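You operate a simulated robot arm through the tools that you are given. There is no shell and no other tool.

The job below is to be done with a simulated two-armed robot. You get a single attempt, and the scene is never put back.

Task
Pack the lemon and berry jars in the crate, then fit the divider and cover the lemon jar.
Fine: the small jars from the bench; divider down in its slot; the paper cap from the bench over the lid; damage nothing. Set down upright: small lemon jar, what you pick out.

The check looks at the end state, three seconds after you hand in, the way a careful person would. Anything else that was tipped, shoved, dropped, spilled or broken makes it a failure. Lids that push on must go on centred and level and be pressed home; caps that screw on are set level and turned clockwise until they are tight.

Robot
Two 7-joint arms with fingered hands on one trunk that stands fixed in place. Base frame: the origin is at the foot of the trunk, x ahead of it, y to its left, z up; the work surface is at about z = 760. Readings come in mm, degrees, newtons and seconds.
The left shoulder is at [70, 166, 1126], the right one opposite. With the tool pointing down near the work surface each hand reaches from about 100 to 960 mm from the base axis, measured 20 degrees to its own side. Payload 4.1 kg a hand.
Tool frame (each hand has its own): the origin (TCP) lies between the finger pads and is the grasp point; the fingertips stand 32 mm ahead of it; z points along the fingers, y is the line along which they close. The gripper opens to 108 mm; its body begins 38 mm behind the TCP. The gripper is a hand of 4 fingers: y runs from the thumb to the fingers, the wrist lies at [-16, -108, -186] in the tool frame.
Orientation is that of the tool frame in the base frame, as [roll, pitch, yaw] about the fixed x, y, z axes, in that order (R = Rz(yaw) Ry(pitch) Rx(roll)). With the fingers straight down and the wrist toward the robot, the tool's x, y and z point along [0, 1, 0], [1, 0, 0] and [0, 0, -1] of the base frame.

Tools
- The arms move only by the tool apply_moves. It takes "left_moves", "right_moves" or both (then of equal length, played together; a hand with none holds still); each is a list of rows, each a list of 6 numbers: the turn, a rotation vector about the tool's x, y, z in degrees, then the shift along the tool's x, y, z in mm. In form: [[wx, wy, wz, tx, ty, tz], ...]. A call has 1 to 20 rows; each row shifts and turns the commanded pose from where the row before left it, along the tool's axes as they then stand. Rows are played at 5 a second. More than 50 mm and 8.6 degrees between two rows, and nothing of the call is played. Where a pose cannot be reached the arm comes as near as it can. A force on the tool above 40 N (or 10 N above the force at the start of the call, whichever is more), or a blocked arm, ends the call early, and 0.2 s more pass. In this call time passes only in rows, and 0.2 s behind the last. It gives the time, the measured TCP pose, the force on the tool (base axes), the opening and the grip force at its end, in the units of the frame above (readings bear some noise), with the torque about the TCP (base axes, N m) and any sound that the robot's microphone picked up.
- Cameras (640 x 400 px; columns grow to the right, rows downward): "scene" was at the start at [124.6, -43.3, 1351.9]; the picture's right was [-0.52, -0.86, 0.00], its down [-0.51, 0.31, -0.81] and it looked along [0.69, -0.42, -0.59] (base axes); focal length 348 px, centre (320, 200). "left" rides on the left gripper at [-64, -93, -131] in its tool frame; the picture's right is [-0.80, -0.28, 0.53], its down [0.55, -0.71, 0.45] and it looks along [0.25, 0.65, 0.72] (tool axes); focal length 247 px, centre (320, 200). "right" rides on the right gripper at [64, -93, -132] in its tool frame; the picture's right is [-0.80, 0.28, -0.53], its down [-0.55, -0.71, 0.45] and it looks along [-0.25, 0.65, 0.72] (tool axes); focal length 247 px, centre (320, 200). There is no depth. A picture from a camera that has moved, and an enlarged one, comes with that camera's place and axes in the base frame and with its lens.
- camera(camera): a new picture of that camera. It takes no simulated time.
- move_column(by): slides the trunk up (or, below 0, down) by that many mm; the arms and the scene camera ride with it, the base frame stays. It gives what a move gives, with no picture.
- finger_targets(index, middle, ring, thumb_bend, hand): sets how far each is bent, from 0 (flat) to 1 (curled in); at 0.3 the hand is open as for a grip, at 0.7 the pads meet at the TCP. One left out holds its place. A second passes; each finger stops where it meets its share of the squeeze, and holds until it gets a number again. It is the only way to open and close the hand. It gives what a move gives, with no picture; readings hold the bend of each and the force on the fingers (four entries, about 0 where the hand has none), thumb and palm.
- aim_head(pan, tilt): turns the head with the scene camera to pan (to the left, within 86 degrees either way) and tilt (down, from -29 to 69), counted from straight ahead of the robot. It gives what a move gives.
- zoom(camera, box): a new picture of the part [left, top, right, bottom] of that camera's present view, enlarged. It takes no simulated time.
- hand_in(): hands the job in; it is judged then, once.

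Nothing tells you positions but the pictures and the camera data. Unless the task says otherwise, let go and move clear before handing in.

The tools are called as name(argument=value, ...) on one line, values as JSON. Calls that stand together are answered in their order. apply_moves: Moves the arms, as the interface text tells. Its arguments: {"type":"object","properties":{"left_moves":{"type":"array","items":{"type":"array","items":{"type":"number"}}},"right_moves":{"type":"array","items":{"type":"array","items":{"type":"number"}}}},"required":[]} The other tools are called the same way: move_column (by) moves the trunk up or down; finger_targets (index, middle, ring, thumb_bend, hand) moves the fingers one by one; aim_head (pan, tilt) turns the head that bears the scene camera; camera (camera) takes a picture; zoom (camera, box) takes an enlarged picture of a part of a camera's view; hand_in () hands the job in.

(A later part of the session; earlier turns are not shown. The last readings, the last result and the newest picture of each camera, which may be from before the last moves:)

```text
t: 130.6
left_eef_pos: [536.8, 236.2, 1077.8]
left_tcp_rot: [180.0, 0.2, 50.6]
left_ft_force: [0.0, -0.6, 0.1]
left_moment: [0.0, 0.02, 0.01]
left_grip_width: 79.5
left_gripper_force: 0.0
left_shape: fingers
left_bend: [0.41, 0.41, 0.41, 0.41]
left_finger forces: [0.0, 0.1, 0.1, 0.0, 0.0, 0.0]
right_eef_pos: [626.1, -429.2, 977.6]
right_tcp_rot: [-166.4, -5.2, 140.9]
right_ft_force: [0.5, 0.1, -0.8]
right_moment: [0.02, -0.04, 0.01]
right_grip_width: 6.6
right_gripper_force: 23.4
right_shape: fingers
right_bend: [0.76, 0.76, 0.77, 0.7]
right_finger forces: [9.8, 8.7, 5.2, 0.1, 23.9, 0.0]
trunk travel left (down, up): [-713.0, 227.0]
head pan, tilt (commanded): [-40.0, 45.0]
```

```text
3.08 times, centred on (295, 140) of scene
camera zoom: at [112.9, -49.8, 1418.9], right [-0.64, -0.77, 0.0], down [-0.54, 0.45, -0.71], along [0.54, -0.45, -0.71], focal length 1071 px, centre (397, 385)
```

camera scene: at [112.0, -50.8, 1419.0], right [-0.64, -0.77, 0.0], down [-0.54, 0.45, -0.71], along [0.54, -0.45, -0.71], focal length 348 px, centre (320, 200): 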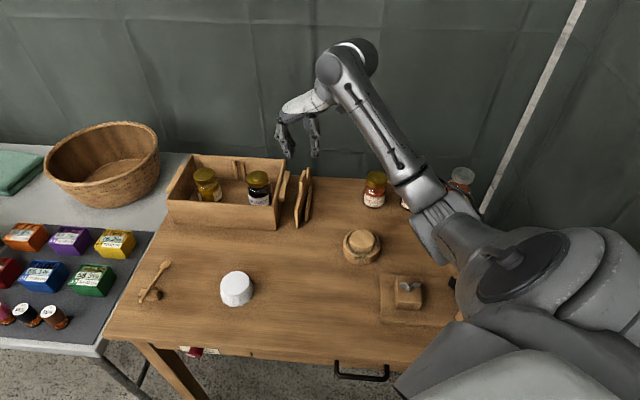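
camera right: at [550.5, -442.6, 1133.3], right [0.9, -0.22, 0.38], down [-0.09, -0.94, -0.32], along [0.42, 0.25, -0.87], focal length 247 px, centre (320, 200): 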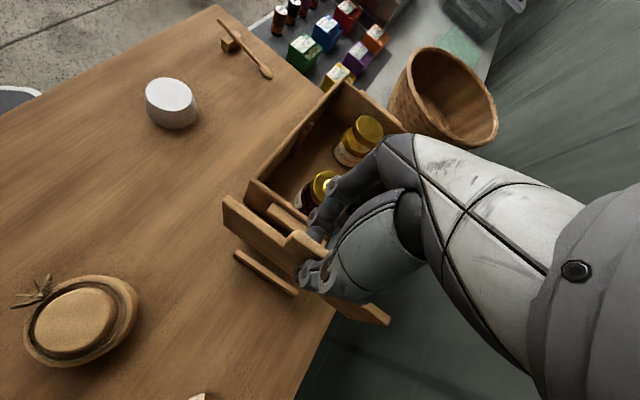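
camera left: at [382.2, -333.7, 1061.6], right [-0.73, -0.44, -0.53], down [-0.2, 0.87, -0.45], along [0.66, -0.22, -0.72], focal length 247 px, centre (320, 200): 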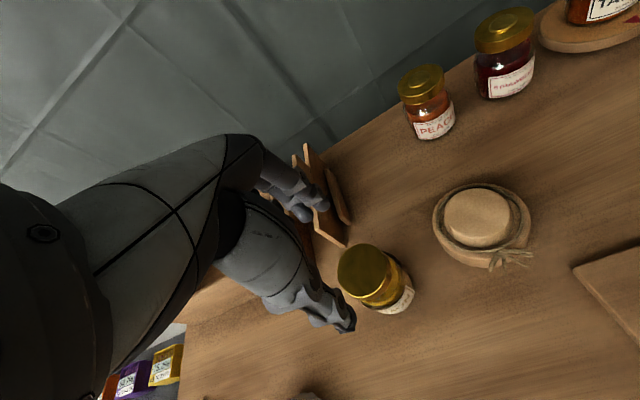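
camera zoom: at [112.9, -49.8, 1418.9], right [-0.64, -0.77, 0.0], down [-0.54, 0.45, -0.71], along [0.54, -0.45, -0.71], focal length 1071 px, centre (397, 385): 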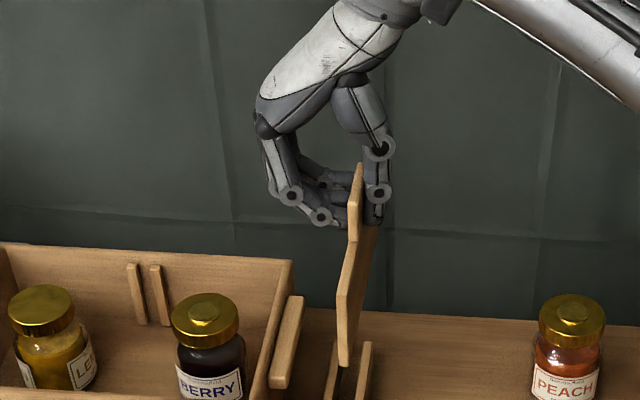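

The plate now looks vertical and close to the slot's direction. I'll carry it over the slot.

apply_moves(right_moves=[[0, 0, 0, -2, 20, -5], [0, 0, 0, -3, 33, -8.3], [0, 0, 0, -3, 33, -8.3], [0, 0, 0, -3, 33, -8.3], [0, 0, 0, -3, 33, -8.3], [0, 0, 0, -2.2, 25, -6.2], [0, 0, 0, -1.5, 14.8, -3.7]])

camera(camera="right")

camera(camera="scene")

zoom(camera="scene", box=[160, 60, 320, 240])

```text
t: 132.2
left_eef_pos: [535.4, 236.6, 1077.3]
left_tcp_rot: [-180.0, 0.2, 50.6]
left_ft_force: [0.4, -0.3, 0.0]
left_moment: [-0.05, -0.01, 0.01]
left_grip_width: 79.2
left_gripper_force: 0.0
left_shape: fingers
left_bend: [0.41, 0.41, 0.41, 0.41]
left_finger forces: [0.1, 0.1, 0.1, 0.0, 0.0, 0.0]
right_eef_pos: [763.4, -287.2, 976.7]
right_tcp_rot: [-166.3, -5.3, 140.8]
right_ft_force: [-0.5, 0.4, -1.5]
right_moment: [0.0, 0.03, 0.02]
right_grip_width: 6.3
right_gripper_force: 24.0
right_shape: fingers
right_bend: [0.76, 0.76, 0.77, 0.7]
right_finger forces: [9.8, 8.8, 5.1, 0.2, 23.8, 0.0]
trunk travel left (down, up): [-713.0, 227.0]
head pan, tilt (commanded): [-40.0, 45.0]
```

```text
taken
camera right: at [687.4, -299.8, 1132.3], right [0.9, -0.22, 0.38], down [-0.09, -0.94, -0.32], along [0.42, 0.25, -0.87], focal length 247 px, centre (320, 200)
```

right: 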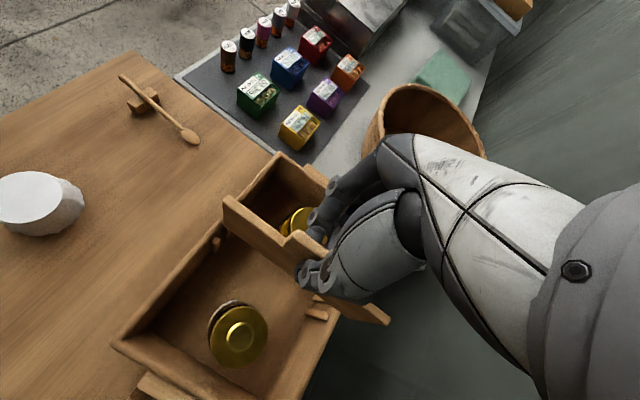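

```text
taken
camera scene: at [112.6, -49.5, 1418.9], right [-0.64, -0.77, 0.0], down [-0.54, 0.45, -0.71], along [0.54, -0.45, -0.71], focal length 348 px, centre (320, 200)
```

scene: 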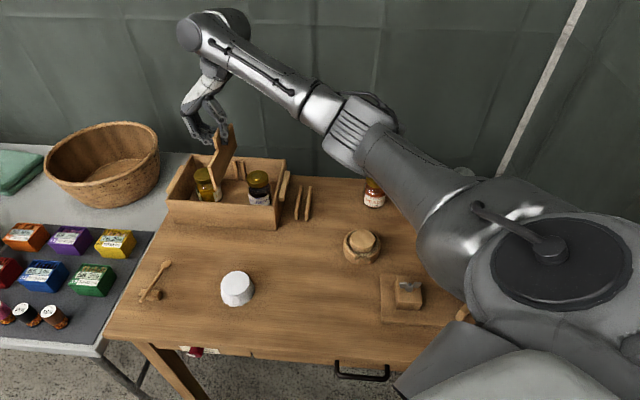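

```text
2.22 times, centred on (240, 150) of scene
camera zoom: at [112.6, -49.5, 1418.9], right [-0.64, -0.77, 0.0], down [-0.54, 0.45, -0.71], along [0.54, -0.45, -0.71], focal length 774 px, centre (498, 311)
```

zoom: 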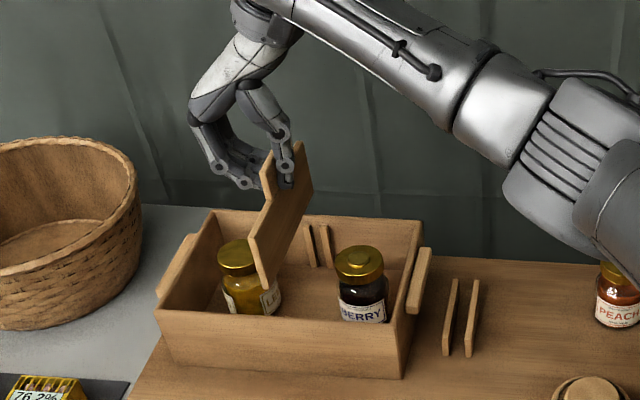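

zoom(camera="scene", box=[205, 110, 265, 195])

zoom(camera="right", box=[200, 170, 400, 340])

```text
4.71 times, centred on (235, 152) of scene
camera zoom: at [112.6, -49.5, 1418.9], right [-0.64, -0.77, 0.0], down [-0.54, 0.45, -0.71], along [0.54, -0.45, -0.71], focal length 1639 px, centre (720, 424)
```

zoom: 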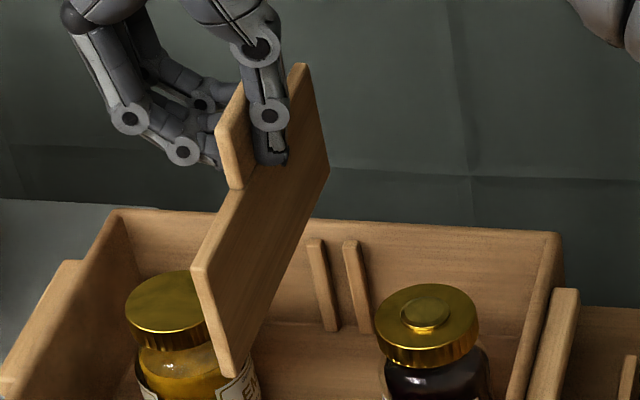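

```text
2.35 times, centred on (300, 255) of right
camera zoom: at [687.4, -299.8, 1132.3], right [0.9, -0.22, 0.38], down [-0.09, -0.94, -0.32], along [0.42, 0.25, -0.87], focal length 581 px, centre (367, 71)
```

zoom: 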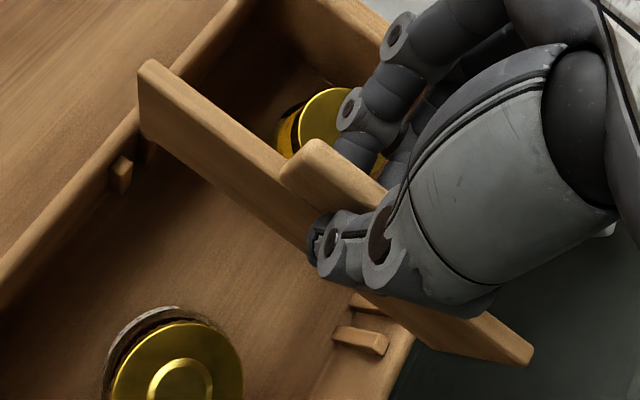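

Triangulating the plate shows it still needs small corrections: about 2.4° of yaw, 2.5° in-plane and 2° tilt. I'll apply them and measure again.

apply_moves(right_moves=[[1.1, 1.2, -1.4, 0, 0, 0], [1.1, 1.2, -1.45, 0, 0, 0]])

zoom(camera="scene", box=[205, 110, 265, 195])

zoom(camera="right", box=[200, 170, 400, 340])

```text
t: 132.8
left_eef_pos: [536.0, 237.0, 1077.4]
left_tcp_rot: [-179.9, 0.2, 50.6]
left_ft_force: [-1.2, -0.6, -0.2]
left_moment: [-0.02, -0.01, 0.0]
left_grip_width: 79.5
left_gripper_force: 0.1
left_shape: fingers
left_bend: [0.41, 0.41, 0.41, 0.41]
left_finger forces: [0.0, 0.0, 0.0, 0.0, 0.0, 0.1]
right_eef_pos: [762.3, -285.6, 977.4]
right_tcp_rot: [-164.4, -8.3, 143.0]
right_ft_force: [-0.8, -0.1, -1.0]
right_moment: [-0.01, -0.03, 0.02]
right_grip_width: 6.1
right_gripper_force: 23.5
right_shape: fingers
right_bend: [0.77, 0.76, 0.77, 0.7]
right_finger forces: [9.9, 8.8, 5.1, 0.0, 23.8, 0.1]
trunk travel left (down, up): [-713.0, 227.0]
head pan, tilt (commanded): [-40.0, 45.0]
```

```text
4.71 times, centred on (235, 152) of scene
camera zoom: at [112.6, -49.8, 1418.9], right [-0.64, -0.77, 0.0], down [-0.54, 0.45, -0.71], along [0.54, -0.45, -0.71], focal length 1639 px, centre (720, 424)
```

zoom: 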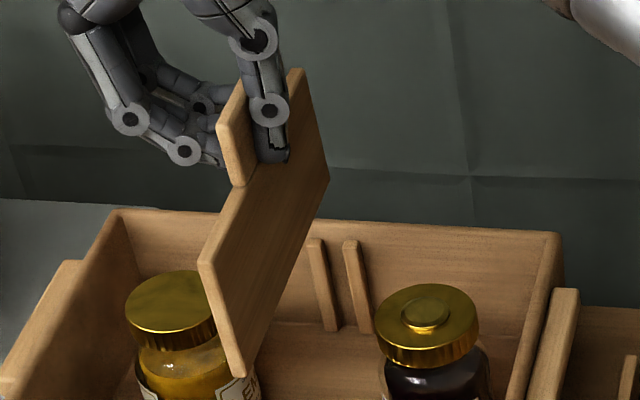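

```text
2.35 times, centred on (300, 255) of right
camera zoom: at [698.4, -304.0, 1136.9], right [0.93, -0.18, 0.32], down [-0.07, -0.94, -0.32], along [0.36, 0.27, -0.89], focal length 581 px, centre (367, 71)
```

zoom: 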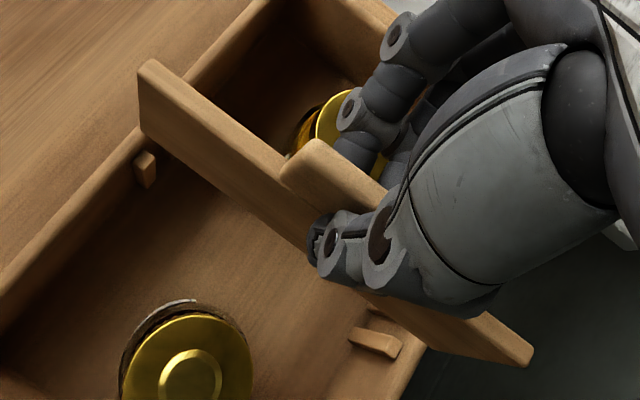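

The plate is now level and its direction matches the slot (-44.8°), with only about 2 mm of offset. I'll correct that and lower it to just above the ribs.

apply_moves(right_moves=[[0, 0, 0, -2.3, 1.4, -0.75], [0, 0, 0, -1.49, 2.75, 9.85], [0, 0, 0, -1.49, 2.75, 9.85], [0, 0, 0, -1.49, 2.75, 9.85]])

zoom(camera="scene", box=[205, 125, 265, 210])

zoom(camera="right", box=[200, 170, 400, 340])

```text
t: 133.8
left_eef_pos: [536.1, 235.3, 1076.9]
left_tcp_rot: [179.9, 0.3, 50.5]
left_ft_force: [-0.5, -0.2, 0.2]
left_moment: [-0.02, 0.03, 0.01]
left_grip_width: 79.5
left_gripper_force: 0.0
left_shape: fingers
left_bend: [0.41, 0.41, 0.41, 0.41]
left_finger forces: [0.0, 0.0, 0.1, 0.0, 0.1, 0.1]
right_eef_pos: [766.8, -286.9, 948.4]
right_tcp_rot: [-164.5, -8.3, 143.1]
right_ft_force: [0.2, -0.1, -0.5]
right_moment: [0.04, 0.01, 0.02]
right_grip_width: 6.1
right_gripper_force: 23.6
right_shape: fingers
right_bend: [0.77, 0.77, 0.77, 0.7]
right_finger forces: [10.0, 8.9, 5.1, 0.0, 23.8, 0.0]
trunk travel left (down, up): [-713.0, 227.0]
head pan, tilt (commanded): [-40.0, 45.0]
```

```text
4.71 times, centred on (235, 168) of scene
camera zoom: at [112.6, -50.1, 1418.9], right [-0.64, -0.77, 0.0], down [-0.54, 0.45, -0.71], along [0.54, -0.45, -0.71], focal length 1639 px, centre (720, 353)
```

zoom: 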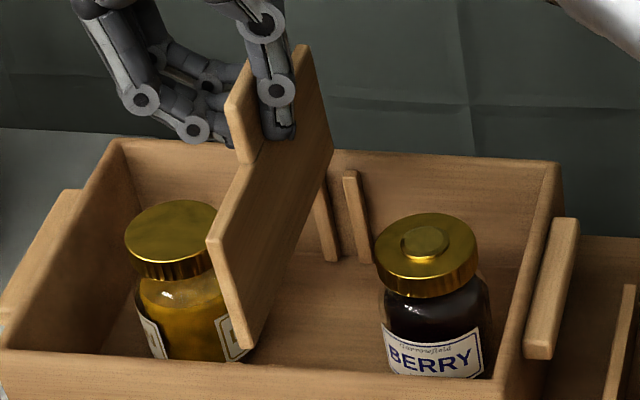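

```text
2.35 times, centred on (300, 255) of right
camera zoom: at [701.5, -303.2, 1106.8], right [0.93, -0.18, 0.32], down [-0.07, -0.94, -0.32], along [0.36, 0.27, -0.89], focal length 581 px, centre (367, 71)
```

zoom: 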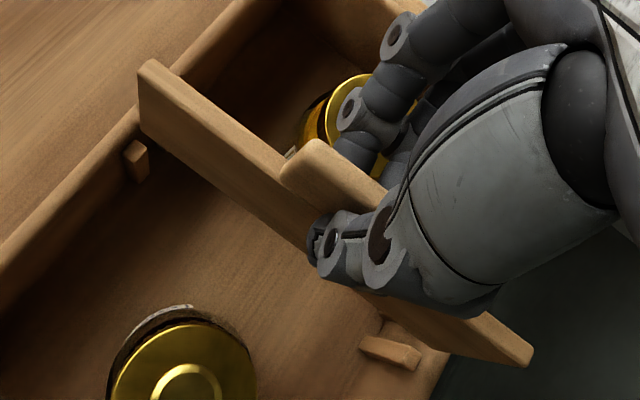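

zoom(camera="scene", box=[225, 140, 255, 180])

zoom(camera="right", box=[225, 180, 305, 250])

zoom(camera="right", box=[330, 280, 400, 340])

```text
10.00 times, centred on (240, 160) of scene
camera zoom: at [112.6, -50.1, 1418.9], right [-0.64, -0.77, 0.0], down [-0.54, 0.45, -0.71], along [0.54, -0.45, -0.71], focal length 3482 px, centre (1120, 600)
```

zoom: 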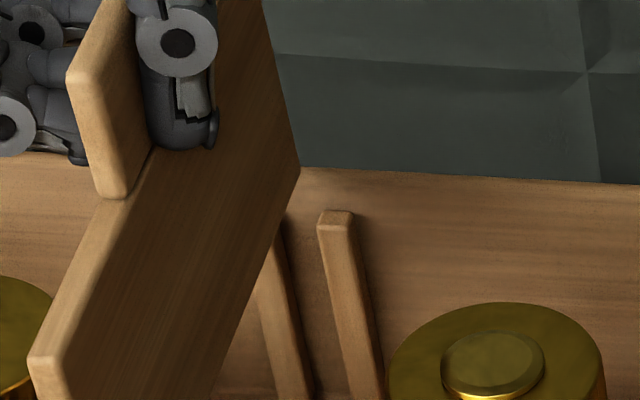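

```text
5.71 times, centred on (265, 215) of right
camera zoom: at [701.5, -303.2, 1106.8], right [0.93, -0.18, 0.32], down [-0.07, -0.94, -0.32], along [0.36, 0.27, -0.89], focal length 1411 px, centre (634, 114)
```

zoom: 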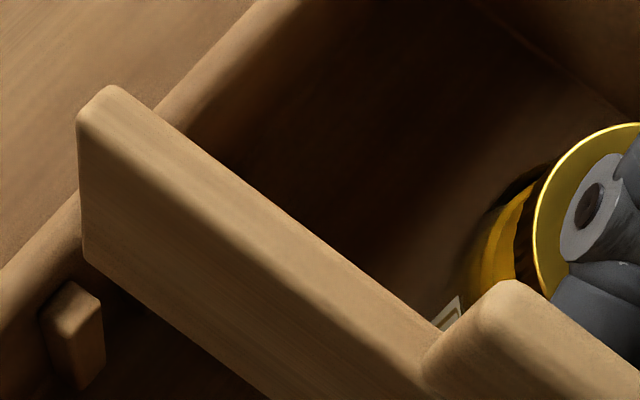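

```text
6.67 times, centred on (365, 310) of right
camera zoom: at [701.5, -303.2, 1106.8], right [0.93, -0.18, 0.32], down [-0.07, -0.94, -0.32], along [0.36, 0.27, -0.89], focal length 1646 px, centre (20, -533)
```

zoom: 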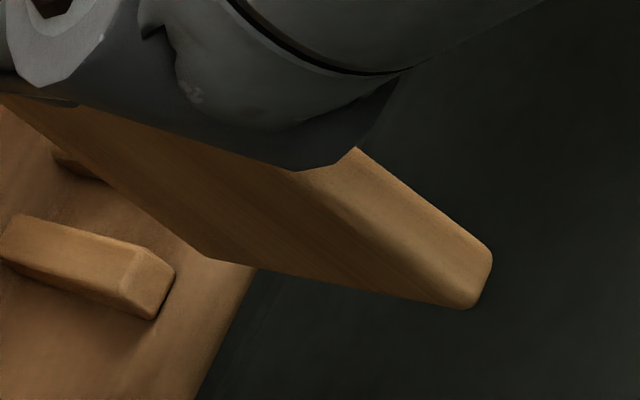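

Both ends look centred within about 1 mm of the slot (gap around 10 mm, plate around 7 mm). I'll nudge it 0.8 mm and start lowering in small steps while watching the forces.

apply_moves(right_moves=[[0, 0, 0, 0.1, -0.8, 0.2], [0, 0, 0, -0.72, 1.33, 4.77], [0, 0, 0, -0.58, 1.06, 3.8], [0, 0, 0, -0.43, 0.8, 2.86]])

zoom(camera="scene", box=[225, 140, 255, 180])

zoom(camera="right", box=[225, 180, 305, 250])

```text
t: 134.8
left_eef_pos: [536.0, 235.5, 1077.6]
left_tcp_rot: [-180.0, 0.2, 50.7]
left_ft_force: [-0.3, -0.5, 0.3]
left_moment: [0.02, 0.03, -0.01]
left_grip_width: 79.1
left_gripper_force: 0.2
left_shape: fingers
left_bend: [0.41, 0.41, 0.41, 0.41]
left_finger forces: [0.0, 0.0, 0.1, 0.0, 0.0, 0.0]
right_eef_pos: [765.8, -288.3, 935.0]
right_tcp_rot: [-164.5, -8.3, 143.0]
right_ft_force: [-0.6, -0.1, -0.7]
right_moment: [0.02, 0.01, 0.03]
right_grip_width: 6.4
right_gripper_force: 24.5
right_shape: fingers
right_bend: [0.77, 0.77, 0.77, 0.7]
right_finger forces: [9.9, 9.0, 5.1, 0.0, 23.7, 0.1]
trunk travel left (down, up): [-713.0, 227.0]
head pan, tilt (commanded): [-40.0, 45.0]
```

```text
10.00 times, centred on (240, 160) of scene
camera zoom: at [112.4, -50.2, 1418.9], right [-0.64, -0.77, 0.0], down [-0.54, 0.45, -0.71], along [0.54, -0.45, -0.71], focal length 3482 px, centre (1120, 600)
```

zoom: 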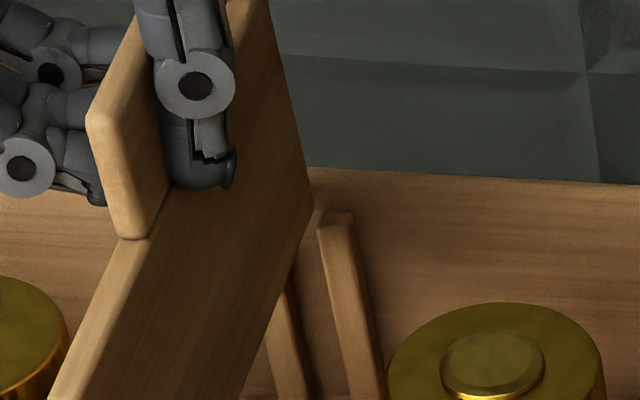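

```text
5.71 times, centred on (265, 215) of right
camera zoom: at [701.0, -304.9, 1094.3], right [0.93, -0.18, 0.32], down [-0.07, -0.94, -0.32], along [0.36, 0.27, -0.89], focal length 1411 px, centre (634, 114)
```

zoom: 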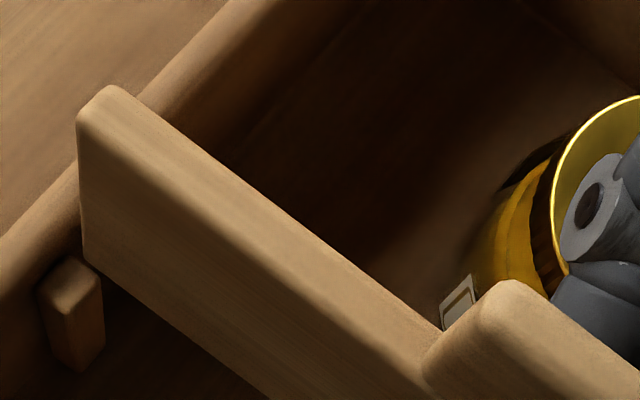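

apply_moves(right_moves=[[0, 0, 0, -0.43, 0.8, 2.86], [0, 0, 0, -0.43, 0.8, 2.86], [0, 0, 0, -0.58, 1.06, 3.8]])

zoom(camera="scene", box=[225, 140, 255, 180])

zoom(camera="right", box=[225, 180, 305, 250])

```text
t: 135.6
left_eef_pos: [535.7, 236.1, 1077.6]
left_tcp_rot: [-179.9, 0.3, 50.6]
left_ft_force: [-0.3, -0.2, 0.6]
left_moment: [0.04, 0.01, -0.04]
left_grip_width: 79.4
left_gripper_force: 0.1
left_shape: fingers
left_bend: [0.41, 0.41, 0.41, 0.41]
left_finger forces: [0.0, 0.1, 0.0, 0.1, 0.0, 0.0]
right_eef_pos: [766.5, -286.4, 924.2]
right_tcp_rot: [-164.5, -8.4, 143.0]
right_ft_force: [0.2, 0.7, 0.0]
right_moment: [-0.02, -0.03, 0.01]
right_grip_width: 6.6
right_gripper_force: 24.2
right_shape: fingers
right_bend: [0.77, 0.77, 0.77, 0.7]
right_finger forces: [9.9, 8.9, 5.2, 0.0, 23.7, 0.0]
trunk travel left (down, up): [-713.0, 227.0]
head pan, tilt (commanded): [-40.0, 45.0]
```

```text
10.00 times, centred on (240, 160) of scene
camera zoom: at [112.4, -50.2, 1418.9], right [-0.64, -0.77, 0.0], down [-0.54, 0.45, -0.71], along [0.54, -0.45, -0.71], focal length 3482 px, centre (1120, 600)
```

zoom: 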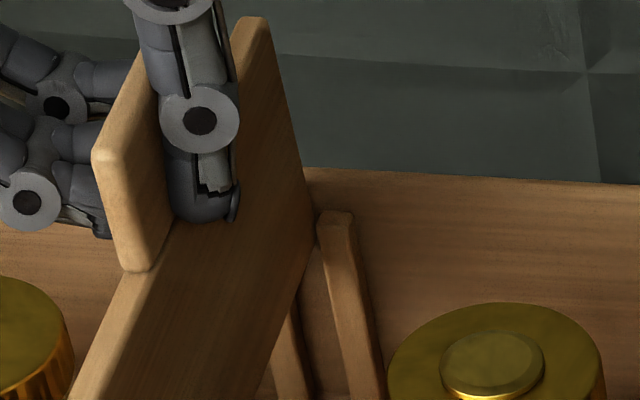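

```text
5.71 times, centred on (265, 215) of right
camera zoom: at [701.7, -304.4, 1084.4], right [0.93, -0.18, 0.32], down [-0.07, -0.94, -0.32], along [0.36, 0.27, -0.89], focal length 1411 px, centre (634, 114)
```

zoom: 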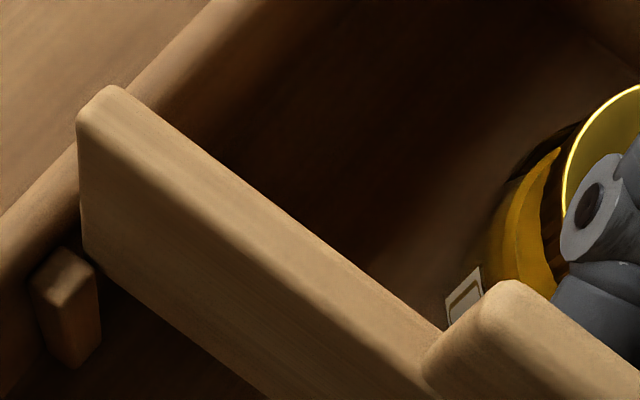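

Both ends appear to be entering between the ribs and the force is about zero. I'll continue down in small steps.

apply_moves(right_moves=[[0, 0, 0, -0.58, 1.06, 3.8], [0, 0, 0, -0.58, 1.06, 3.8]])

apply_moves(right_moves=[[0, 0, 0, -0.58, 1.06, 3.8], [0, 0, 0, -0.58, 1.06, 3.8]])

zoom(camera="scene", box=[210, 130, 270, 200])

zoom(camera="right", box=[200, 170, 400, 340])

```text
t: 136.2
left_eef_pos: [536.4, 236.2, 1077.9]
left_tcp_rot: [-180.0, 0.2, 50.6]
left_ft_force: [-0.1, -0.2, -0.4]
left_moment: [-0.01, -0.01, 0.01]
left_grip_width: 79.5
left_gripper_force: 0.0
left_shape: fingers
left_bend: [0.41, 0.41, 0.41, 0.41]
left_finger forces: [0.0, 0.1, 0.0, 0.1, 0.0, 0.0]
right_eef_pos: [766.3, -287.5, 917.3]
right_tcp_rot: [-164.5, -8.2, 143.1]
right_ft_force: [0.1, -0.9, -1.0]
right_moment: [-0.01, -0.01, -0.02]
right_grip_width: 6.4
right_gripper_force: 23.7
right_shape: fingers
right_bend: [0.77, 0.77, 0.77, 0.7]
right_finger forces: [9.8, 8.9, 5.1, 0.0, 23.9, 0.0]
trunk travel left (down, up): [-713.0, 227.0]
head pan, tilt (commanded): [-40.0, 45.0]
```

```text
t: 136.8
left_eef_pos: [535.2, 235.7, 1077.1]
left_tcp_rot: [-180.0, 0.3, 50.7]
left_ft_force: [0.6, -0.3, 0.3]
left_moment: [-0.02, 0.0, 0.0]
left_grip_width: 79.4
left_gripper_force: 0.1
left_shape: fingers
left_bend: [0.41, 0.41, 0.41, 0.41]
left_finger forces: [0.0, 0.0, 0.0, 0.1, 0.1, 0.0]
right_eef_pos: [766.6, -286.9, 908.3]
right_tcp_rot: [-164.5, -8.3, 143.1]
right_ft_force: [0.4, 0.5, -0.9]
right_moment: [0.03, 0.0, -0.02]
right_grip_width: 6.4
right_gripper_force: 24.2
right_shape: fingers
right_bend: [0.77, 0.77, 0.77, 0.7]
right_finger forces: [9.9, 8.8, 5.1, 0.0, 23.8, 0.1]
trunk travel left (down, up): [-713.0, 227.0]
head pan, tilt (commanded): [-40.0, 45.0]
```

```text
5.71 times, centred on (240, 165) of scene
camera zoom: at [112.4, -50.2, 1418.9], right [-0.64, -0.77, 0.0], down [-0.54, 0.45, -0.71], along [0.54, -0.45, -0.71], focal length 1990 px, centre (777, 400)
```

zoom: 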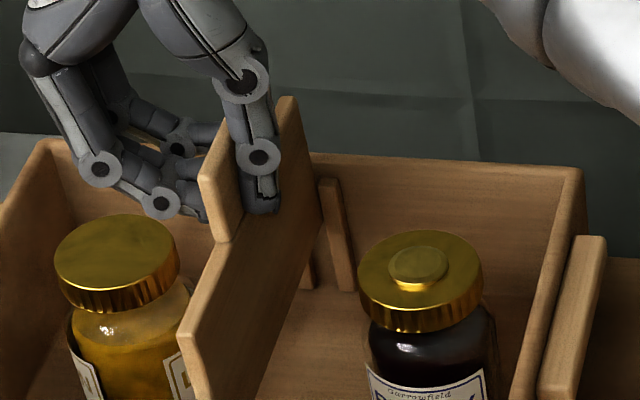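

```text
2.35 times, centred on (300, 255) of right
camera zoom: at [701.7, -304.5, 1068.4], right [0.93, -0.18, 0.32], down [-0.07, -0.94, -0.32], along [0.36, 0.27, -0.89], focal length 581 px, centre (367, 71)
```

zoom: 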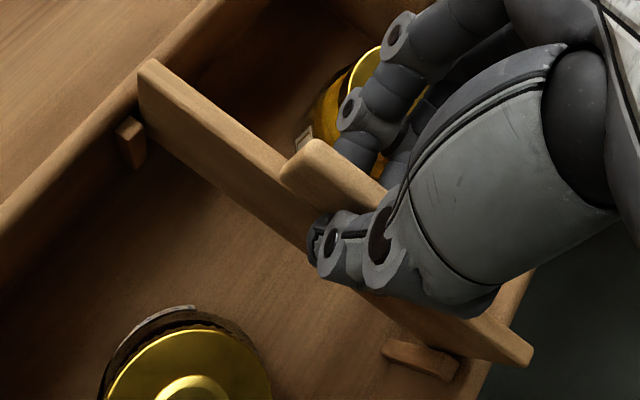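

apply_moves(right_moves=[[0, 0, 0, -0.58, 1.06, 3.8], [0, 0, 0, -0.58, 1.06, 3.8], [0, 0, 0, -0.58, 1.06, 3.8], [0, 0, 0, -0.58, 1.06, 3.8]])

zoom(camera="scene", box=[210, 130, 270, 200])

camera(camera="right")

```text
t: 137.8
left_eef_pos: [535.5, 236.0, 1077.7]
left_tcp_rot: [-180.0, 0.1, 50.6]
left_ft_force: [-0.4, -1.1, -0.5]
left_moment: [-0.03, 0.0, 0.02]
left_grip_width: 79.2
left_gripper_force: 0.0
left_shape: fingers
left_bend: [0.41, 0.41, 0.41, 0.41]
left_finger forces: [0.0, 0.1, 0.0, 0.0, 0.1, 0.0]
right_eef_pos: [766.8, -288.3, 892.7]
right_tcp_rot: [-164.6, -8.3, 143.0]
right_ft_force: [0.0, -0.1, -1.5]
right_moment: [-0.01, 0.02, 0.01]
right_grip_width: 6.6
right_gripper_force: 23.6
right_shape: fingers
right_bend: [0.77, 0.77, 0.77, 0.7]
right_finger forces: [10.0, 8.7, 5.2, 0.0, 23.9, 0.0]
trunk travel left (down, up): [-713.0, 227.0]
head pan, tilt (commanded): [-40.0, 45.0]
```

```text
5.71 times, centred on (240, 165) of scene
camera zoom: at [112.4, -50.2, 1418.9], right [-0.64, -0.77, 0.0], down [-0.54, 0.45, -0.71], along [0.54, -0.45, -0.71], focal length 1990 px, centre (777, 400)
```

zoom: 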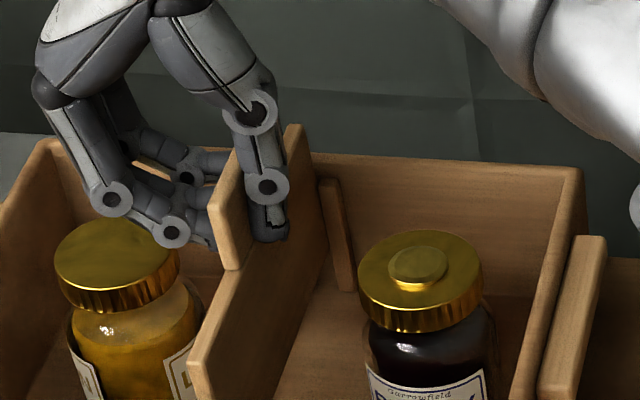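

```text
taken
camera right: at [701.4, -305.1, 1052.7], right [0.93, -0.18, 0.32], down [-0.07, -0.94, -0.32], along [0.36, 0.27, -0.89], focal length 247 px, centre (320, 200)
```

right: 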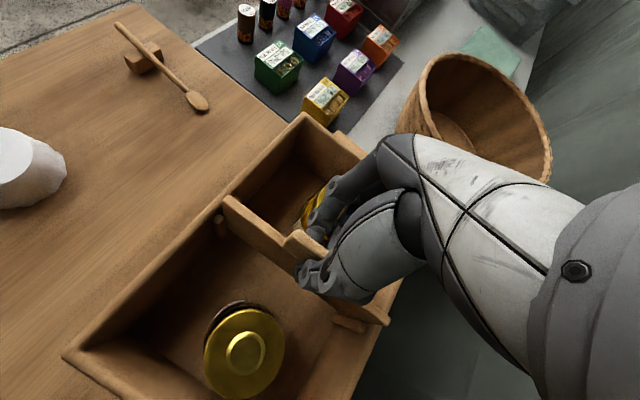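

apply_moves(right_moves=[[0, 0, 0, -0.58, 1.06, 3.8], [0, 0, 0, -0.58, 1.06, 3.8], [0, 0, 0, -0.43, 0.8, 2.86]])

zoom(camera="scene", box=[210, 130, 270, 200])

```text
t: 138.6
left_eef_pos: [536.5, 236.1, 1077.3]
left_tcp_rot: [180.0, 0.2, 50.6]
left_ft_force: [0.3, -0.7, -0.8]
left_moment: [-0.01, 0.0, -0.03]
left_grip_width: 79.5
left_gripper_force: 0.0
left_shape: fingers
left_bend: [0.41, 0.41, 0.41, 0.41]
left_finger forces: [0.0, 0.0, 0.1, 0.0, 0.1, 0.1]
right_eef_pos: [765.2, -287.2, 881.9]
right_tcp_rot: [-164.4, -8.3, 143.0]
right_ft_force: [-0.2, 0.1, -0.5]
right_moment: [0.02, 0.0, -0.01]
right_grip_width: 6.8
right_gripper_force: 24.2
right_shape: fingers
right_bend: [0.77, 0.77, 0.77, 0.7]
right_finger forces: [9.9, 8.8, 5.1, 0.0, 23.8, 0.1]
trunk travel left (down, up): [-713.0, 227.0]
head pan, tilt (commanded): [-40.0, 45.0]
```

```text
5.71 times, centred on (240, 165) of scene
camera zoom: at [112.3, -50.3, 1418.9], right [-0.64, -0.77, 0.0], down [-0.54, 0.45, -0.71], along [0.54, -0.45, -0.71], focal length 1990 px, centre (777, 400)
```

zoom: 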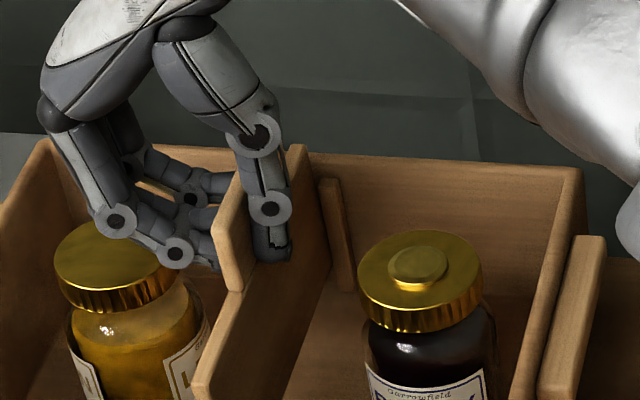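

apply_moves(right_moves=[[0, 0, 0, -0.29, 0.53, 1.9], [0, 0, 0, -0.29, 0.53, 1.9], [0, 0, 0, -0.29, 0.53, 1.9]])

zoom(camera="scene", box=[210, 130, 270, 200])

zoom(camera="right", box=[200, 150, 400, 340])

```text
t: 139.3
left_eef_pos: [535.7, 236.1, 1077.9]
left_tcp_rot: [179.9, 0.1, 50.6]
left_ft_force: [0.3, -0.4, 1.5]
left_moment: [0.0, 0.02, 0.0]
left_grip_width: 79.3
left_gripper_force: 0.1
left_shape: fingers
left_bend: [0.41, 0.41, 0.41, 0.41]
left_finger forces: [0.0, 0.0, 0.0, 0.1, 0.0, 0.0]
right_eef_pos: [766.9, -287.3, 874.8]
right_tcp_rot: [-164.6, -8.2, 143.0]
right_ft_force: [0.2, -1.4, 0.8]
right_moment: [0.03, -0.02, 0.01]
right_grip_width: 6.5
right_gripper_force: 24.9
right_shape: fingers
right_bend: [0.77, 0.77, 0.77, 0.7]
right_finger forces: [9.7, 11.5, 4.9, 0.0, 24.0, 0.1]
trunk travel left (down, up): [-713.0, 227.0]
head pan, tilt (commanded): [-40.0, 45.0]
```

```text
5.71 times, centred on (240, 165) of scene
camera zoom: at [111.7, -50.1, 1419.0], right [-0.64, -0.77, 0.0], down [-0.54, 0.45, -0.71], along [0.54, -0.45, -0.71], focal length 1990 px, centre (777, 400)
```

zoom: 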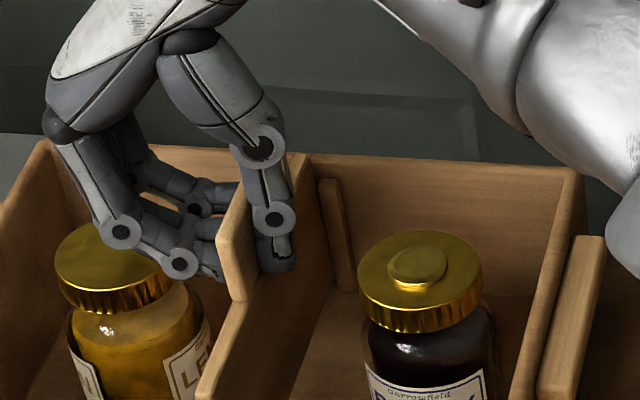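

```text
2.11 times, centred on (300, 245) of right
camera zoom: at [701.0, -304.7, 1035.7], right [0.93, -0.18, 0.32], down [-0.07, -0.94, -0.32], along [0.36, 0.27, -0.89], focal length 520 px, centre (362, 105)
```

zoom: 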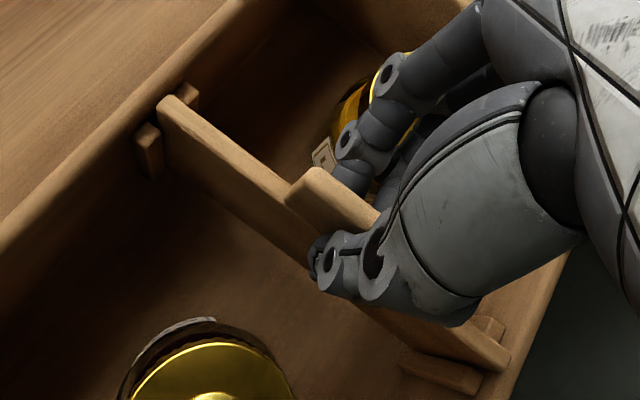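

The plate is well down in the slot, with both rib pairs visible around it, and the middle finger has just brushed the lemon lid. I'll lift 5 mm to clear the lid, then release using only the thumb so the fingers don't swing toward the lemon jar.

apply_moves(right_moves=[[0, 0, 0, 0.36, -0.66, -2.4], [0, 0, 0, 0.36, -0.66, -2.4]])

zoom(camera="scene", box=[210, 130, 270, 200])

finger_targets(hand="right", thumb_bend=0.66)

zoom(camera="scene", box=[210, 130, 270, 200])

zoom(camera="right", box=[200, 150, 400, 340])

```text
t: 139.9
left_eef_pos: [535.1, 236.2, 1078.1]
left_tcp_rot: [-180.0, 0.2, 50.5]
left_ft_force: [0.8, -0.4, 0.0]
left_moment: [-0.01, -0.03, 0.04]
left_grip_width: 79.4
left_gripper_force: 0.1
left_shape: fingers
left_bend: [0.41, 0.41, 0.41, 0.41]
left_finger forces: [0.1, 0.0, 0.0, 0.0, 0.0, 0.1]
right_eef_pos: [765.8, -288.2, 881.7]
right_tcp_rot: [-164.5, -8.3, 142.9]
right_ft_force: [-0.5, -0.1, -0.6]
right_moment: [0.02, 0.02, -0.03]
right_grip_width: 6.6
right_gripper_force: 23.3
right_shape: fingers
right_bend: [0.77, 0.77, 0.77, 0.7]
right_finger forces: [10.2, 8.4, 5.4, 0.1, 23.8, 0.0]
trunk travel left (down, up): [-713.0, 227.0]
head pan, tilt (commanded): [-40.0, 45.0]
```

```text
5.71 times, centred on (240, 165) of scene
camera zoom: at [112.1, -50.2, 1418.9], right [-0.64, -0.77, 0.0], down [-0.54, 0.45, -0.71], along [0.54, -0.45, -0.71], focal length 1990 px, centre (777, 400)
```

zoom: 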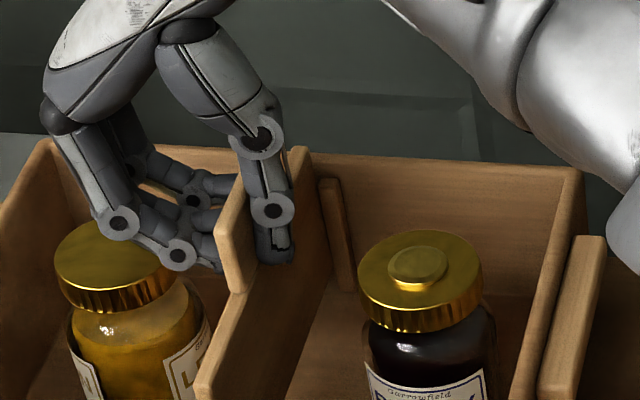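

```text
t: 140.9
left_eef_pos: [536.6, 237.1, 1077.1]
left_tcp_rot: [-180.0, 0.2, 50.6]
left_ft_force: [0.3, 0.6, 0.1]
left_moment: [0.02, 0.0, 0.01]
left_grip_width: 79.4
left_gripper_force: 0.0
left_shape: fingers
left_bend: [0.41, 0.41, 0.41, 0.41]
left_finger forces: [0.0, 0.0, 0.0, 0.0, 0.0, 0.1]
right_eef_pos: [768.0, -286.3, 880.7]
right_tcp_rot: [-164.5, -8.3, 143.1]
right_ft_force: [3.1, 4.3, -1.0]
right_moment: [0.22, -0.21, -0.07]
right_grip_width: 11.1
right_gripper_force: 11.1
right_shape: fingers
right_bend: [0.77, 0.77, 0.78, 0.62]
right_finger forces: [6.6, 4.5, 1.7, 0.1, 9.2, 0.0]
trunk travel left (down, up): [-713.0, 227.0]
head pan, tilt (commanded): [-40.0, 45.0]
```

```text
5.71 times, centred on (240, 165) of scene
camera zoom: at [112.6, -49.7, 1418.9], right [-0.64, -0.77, 0.0], down [-0.54, 0.45, -0.71], along [0.54, -0.45, -0.71], focal length 1990 px, centre (777, 400)
```

zoom: 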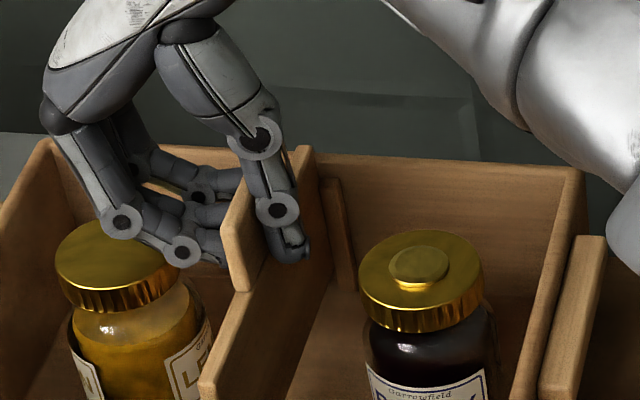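

```text
2.11 times, centred on (300, 245) of right
camera zoom: at [701.2, -304.5, 1040.4], right [0.93, -0.18, 0.32], down [-0.07, -0.94, -0.32], along [0.36, 0.27, -0.89], focal length 520 px, centre (362, 105)
```

zoom: 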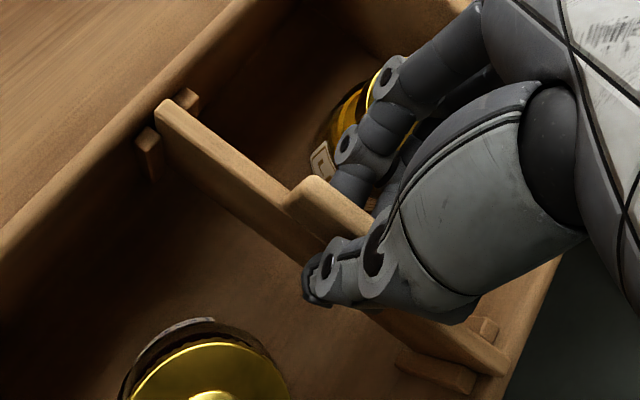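

finger_targets(hand="right", index=0.74, middle=0.74, ring=0.74, thumb_bend=0.57)

zoom(camera="scene", box=[210, 130, 270, 200])

zoom(camera="right", box=[200, 150, 400, 340])

```text
t: 141.9
left_eef_pos: [537.3, 236.2, 1077.7]
left_tcp_rot: [179.9, 0.2, 50.6]
left_ft_force: [0.5, -0.2, -1.0]
left_moment: [0.0, -0.01, 0.04]
left_grip_width: 79.3
left_gripper_force: 0.2
left_shape: fingers
left_bend: [0.41, 0.41, 0.41, 0.41]
left_finger forces: [0.0, 0.1, 0.0, 0.1, 0.1, 0.0]
right_eef_pos: [766.6, -288.8, 880.6]
right_tcp_rot: [-164.6, -8.3, 143.0]
right_ft_force: [0.9, 0.9, -0.8]
right_moment: [0.07, -0.03, -0.04]
right_grip_width: 15.4
right_gripper_force: 1.8
right_shape: fingers
right_bend: [0.74, 0.74, 0.74, 0.55]
right_finger forces: [2.5, 0.1, 0.0, 0.0, 1.3, 0.0]
trunk travel left (down, up): [-713.0, 227.0]
head pan, tilt (commanded): [-40.0, 45.0]
```

```text
5.71 times, centred on (240, 165) of scene
camera zoom: at [112.4, -50.1, 1418.9], right [-0.64, -0.77, 0.0], down [-0.54, 0.45, -0.71], along [0.54, -0.45, -0.71], focal length 1990 px, centre (777, 400)
```

zoom: 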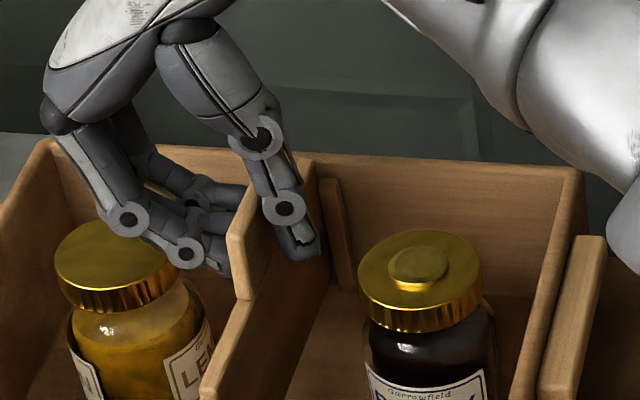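

```text
2.11 times, centred on (300, 245) of right
camera zoom: at [701.1, -305.0, 1040.3], right [0.93, -0.18, 0.32], down [-0.07, -0.94, -0.32], along [0.36, 0.27, -0.89], focal length 520 px, centre (362, 105)
```

zoom: 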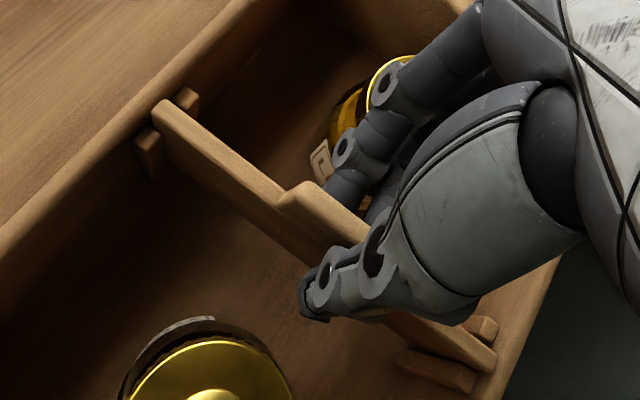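

finger_targets(hand="right", index=0.71, middle=0.72, ring=0.72, thumb_bend=0.5)

zoom(camera="scene", box=[210, 130, 270, 200])

zoom(camera="right", box=[200, 150, 400, 340])

```text
t: 142.9
left_eef_pos: [535.0, 236.5, 1077.9]
left_tcp_rot: [-179.9, 0.1, 50.6]
left_ft_force: [-0.3, -0.3, -0.2]
left_moment: [0.01, 0.0, -0.02]
left_grip_width: 79.6
left_gripper_force: 0.2
left_shape: fingers
left_bend: [0.41, 0.41, 0.41, 0.41]
left_finger forces: [0.0, 0.1, 0.0, 0.0, 0.0, 0.0]
right_eef_pos: [766.5, -287.4, 881.0]
right_tcp_rot: [-164.6, -8.3, 142.9]
right_ft_force: [0.7, -0.3, 0.8]
right_moment: [0.01, 0.01, 0.01]
right_grip_width: 26.4
right_gripper_force: 0.1
right_shape: fingers
right_bend: [0.71, 0.72, 0.72, 0.5]
right_finger forces: [0.0, 0.0, 0.1, 0.1, 0.0, 0.1]
trunk travel left (down, up): [-713.0, 227.0]
head pan, tilt (commanded): [-40.0, 45.0]
```

```text
5.71 times, centred on (240, 165) of scene
camera zoom: at [112.2, -50.2, 1418.9], right [-0.64, -0.77, 0.0], down [-0.54, 0.45, -0.71], along [0.54, -0.45, -0.71], focal length 1990 px, centre (777, 400)
```

zoom: 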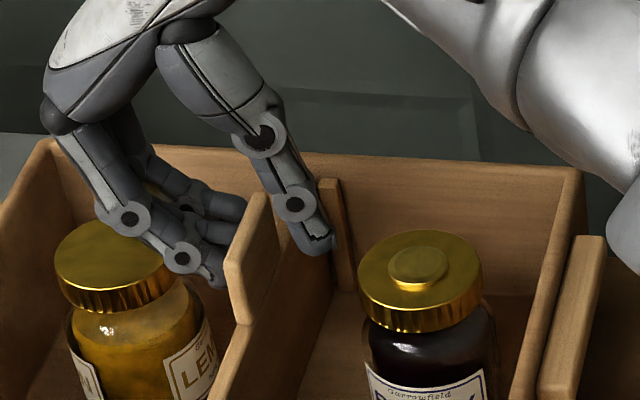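

```text
2.11 times, centred on (300, 245) of right
camera zoom: at [701.0, -305.0, 1040.4], right [0.93, -0.18, 0.32], down [-0.07, -0.94, -0.32], along [0.36, 0.27, -0.89], focal length 520 px, centre (362, 105)
```

zoom: 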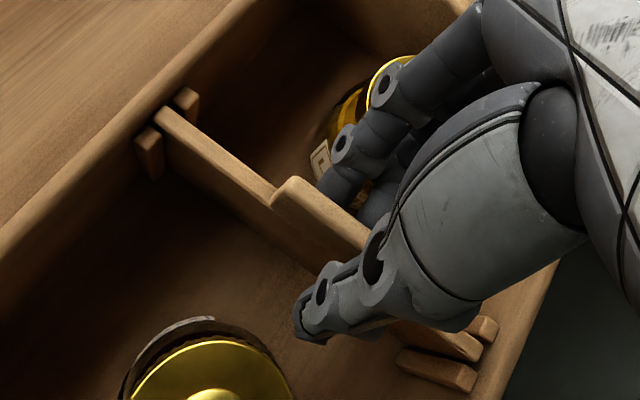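

The divider has dropped into its slot. I'll lift the hand straight up and check.

apply_moves(right_moves=[[0, 0, 0, 0.72, -1.33, -4.77], [0, 0, 0, 1.44, -2.66, -9.53], [0, 0, 0, 1.44, -2.66, -9.53]])

zoom(camera="scene", box=[200, 110, 280, 210])

apply_moves(right_moves=[[0, 0, 0, 2.2, -4, -14.3], [0, 0, 0, 2.9, -5.3, -19], [0, 0, 0, 3.6, -6.6, -23.8], [0, 0, 0, 2.9, -5.3, -19]])

camera(camera="right")

zoom(camera="scene", box=[160, 110, 320, 240])

```text
t: 143.8
left_eef_pos: [536.3, 236.8, 1078.6]
left_tcp_rot: [180.0, 0.2, 50.6]
left_ft_force: [0.0, -0.4, -0.2]
left_moment: [-0.02, -0.03, 0.0]
left_grip_width: 79.6
left_gripper_force: 0.1
left_shape: fingers
left_bend: [0.41, 0.41, 0.41, 0.41]
left_finger forces: [0.0, 0.0, 0.0, 0.1, 0.1, 0.0]
right_eef_pos: [766.1, -286.8, 905.6]
right_tcp_rot: [-164.5, -8.3, 143.0]
right_ft_force: [0.5, 0.1, 1.0]
right_moment: [0.01, -0.03, 0.02]
right_grip_width: 26.4
right_gripper_force: 0.0
right_shape: fingers
right_bend: [0.71, 0.72, 0.72, 0.5]
right_finger forces: [0.1, 0.0, 0.0, 0.0, 0.0, 0.0]
trunk travel left (down, up): [-713.0, 227.0]
head pan, tilt (commanded): [-40.0, 45.0]
```

```text
4.00 times, centred on (240, 160) of scene
camera zoom: at [112.1, -50.1, 1419.0], right [-0.64, -0.77, 0.0], down [-0.54, 0.45, -0.71], along [0.54, -0.45, -0.71], focal length 1393 px, centre (640, 360)
```

zoom: 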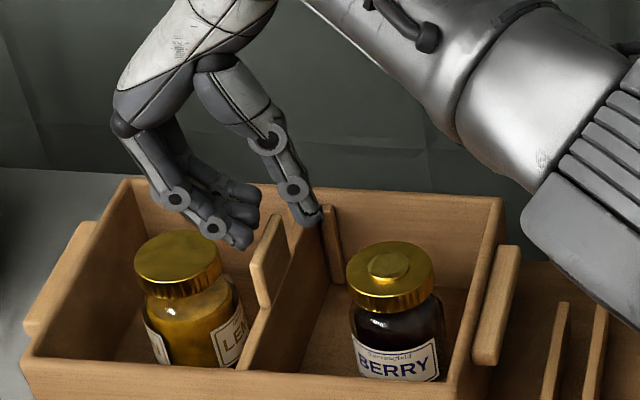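

```text
t: 144.8
left_eef_pos: [535.7, 235.9, 1078.5]
left_tcp_rot: [179.9, 0.3, 50.6]
left_ft_force: [-0.4, -0.9, 0.7]
left_moment: [0.03, 0.0, 0.01]
left_grip_width: 79.3
left_gripper_force: 0.1
left_shape: fingers
left_bend: [0.41, 0.41, 0.41, 0.41]
left_finger forces: [0.0, 0.0, 0.0, 0.1, 0.1, 0.0]
right_eef_pos: [765.1, -287.6, 986.3]
right_tcp_rot: [-164.5, -8.2, 143.1]
right_ft_force: [0.0, 0.3, 0.9]
right_moment: [0.03, -0.02, -0.03]
right_grip_width: 26.5
right_gripper_force: 0.0
right_shape: fingers
right_bend: [0.71, 0.72, 0.72, 0.5]
right_finger forces: [0.1, 0.0, 0.0, 0.0, 0.1, 0.0]
trunk travel left (down, up): [-713.0, 227.0]
head pan, tilt (commanded): [-40.0, 45.0]
```

```text
taken
camera right: at [700.4, -304.7, 1145.7], right [0.93, -0.18, 0.32], down [-0.07, -0.94, -0.32], along [0.36, 0.27, -0.89], focal length 247 px, centre (320, 200)
```

right: 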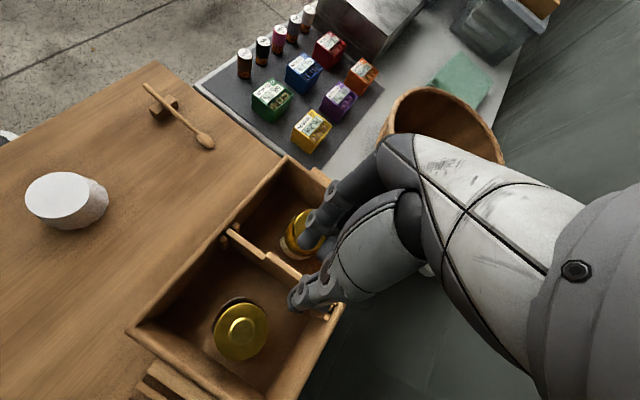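

```text
3.08 times, centred on (240, 175) of scene
camera zoom: at [111.8, -49.9, 1419.0], right [-0.64, -0.77, 0.0], down [-0.54, 0.45, -0.71], along [0.54, -0.45, -0.71], focal length 1071 px, centre (566, 277)
```

zoom: 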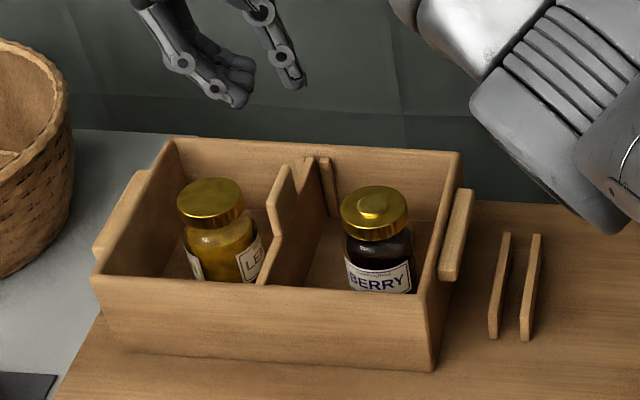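

zoom(camera="scene", box=[205, 140, 275, 205])

zoom(camera="right", box=[180, 190, 360, 340])

```text
6.15 times, centred on (240, 172) of scene
camera zoom: at [111.8, -49.9, 1419.0], right [-0.64, -0.77, 0.0], down [-0.54, 0.45, -0.71], along [0.54, -0.45, -0.71], focal length 2143 px, centre (812, 369)
```

zoom: 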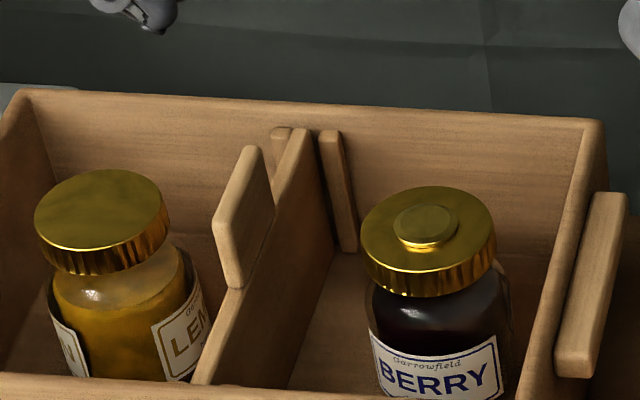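

```text
2.67 times, centred on (270, 265) of right
camera zoom: at [700.4, -304.7, 1145.7], right [0.93, -0.18, 0.32], down [-0.07, -0.94, -0.32], along [0.36, 0.27, -0.89], focal length 659 px, centre (453, 27)
```

zoom: 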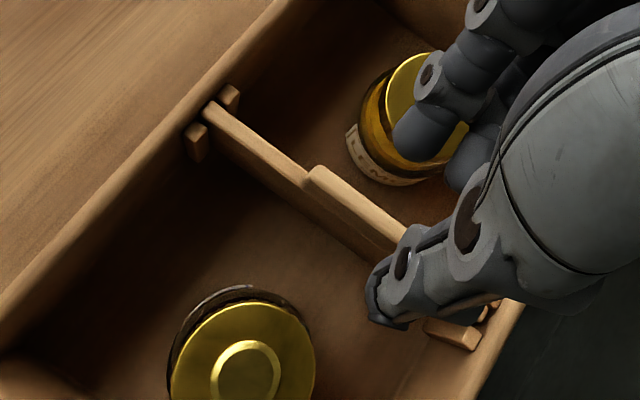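

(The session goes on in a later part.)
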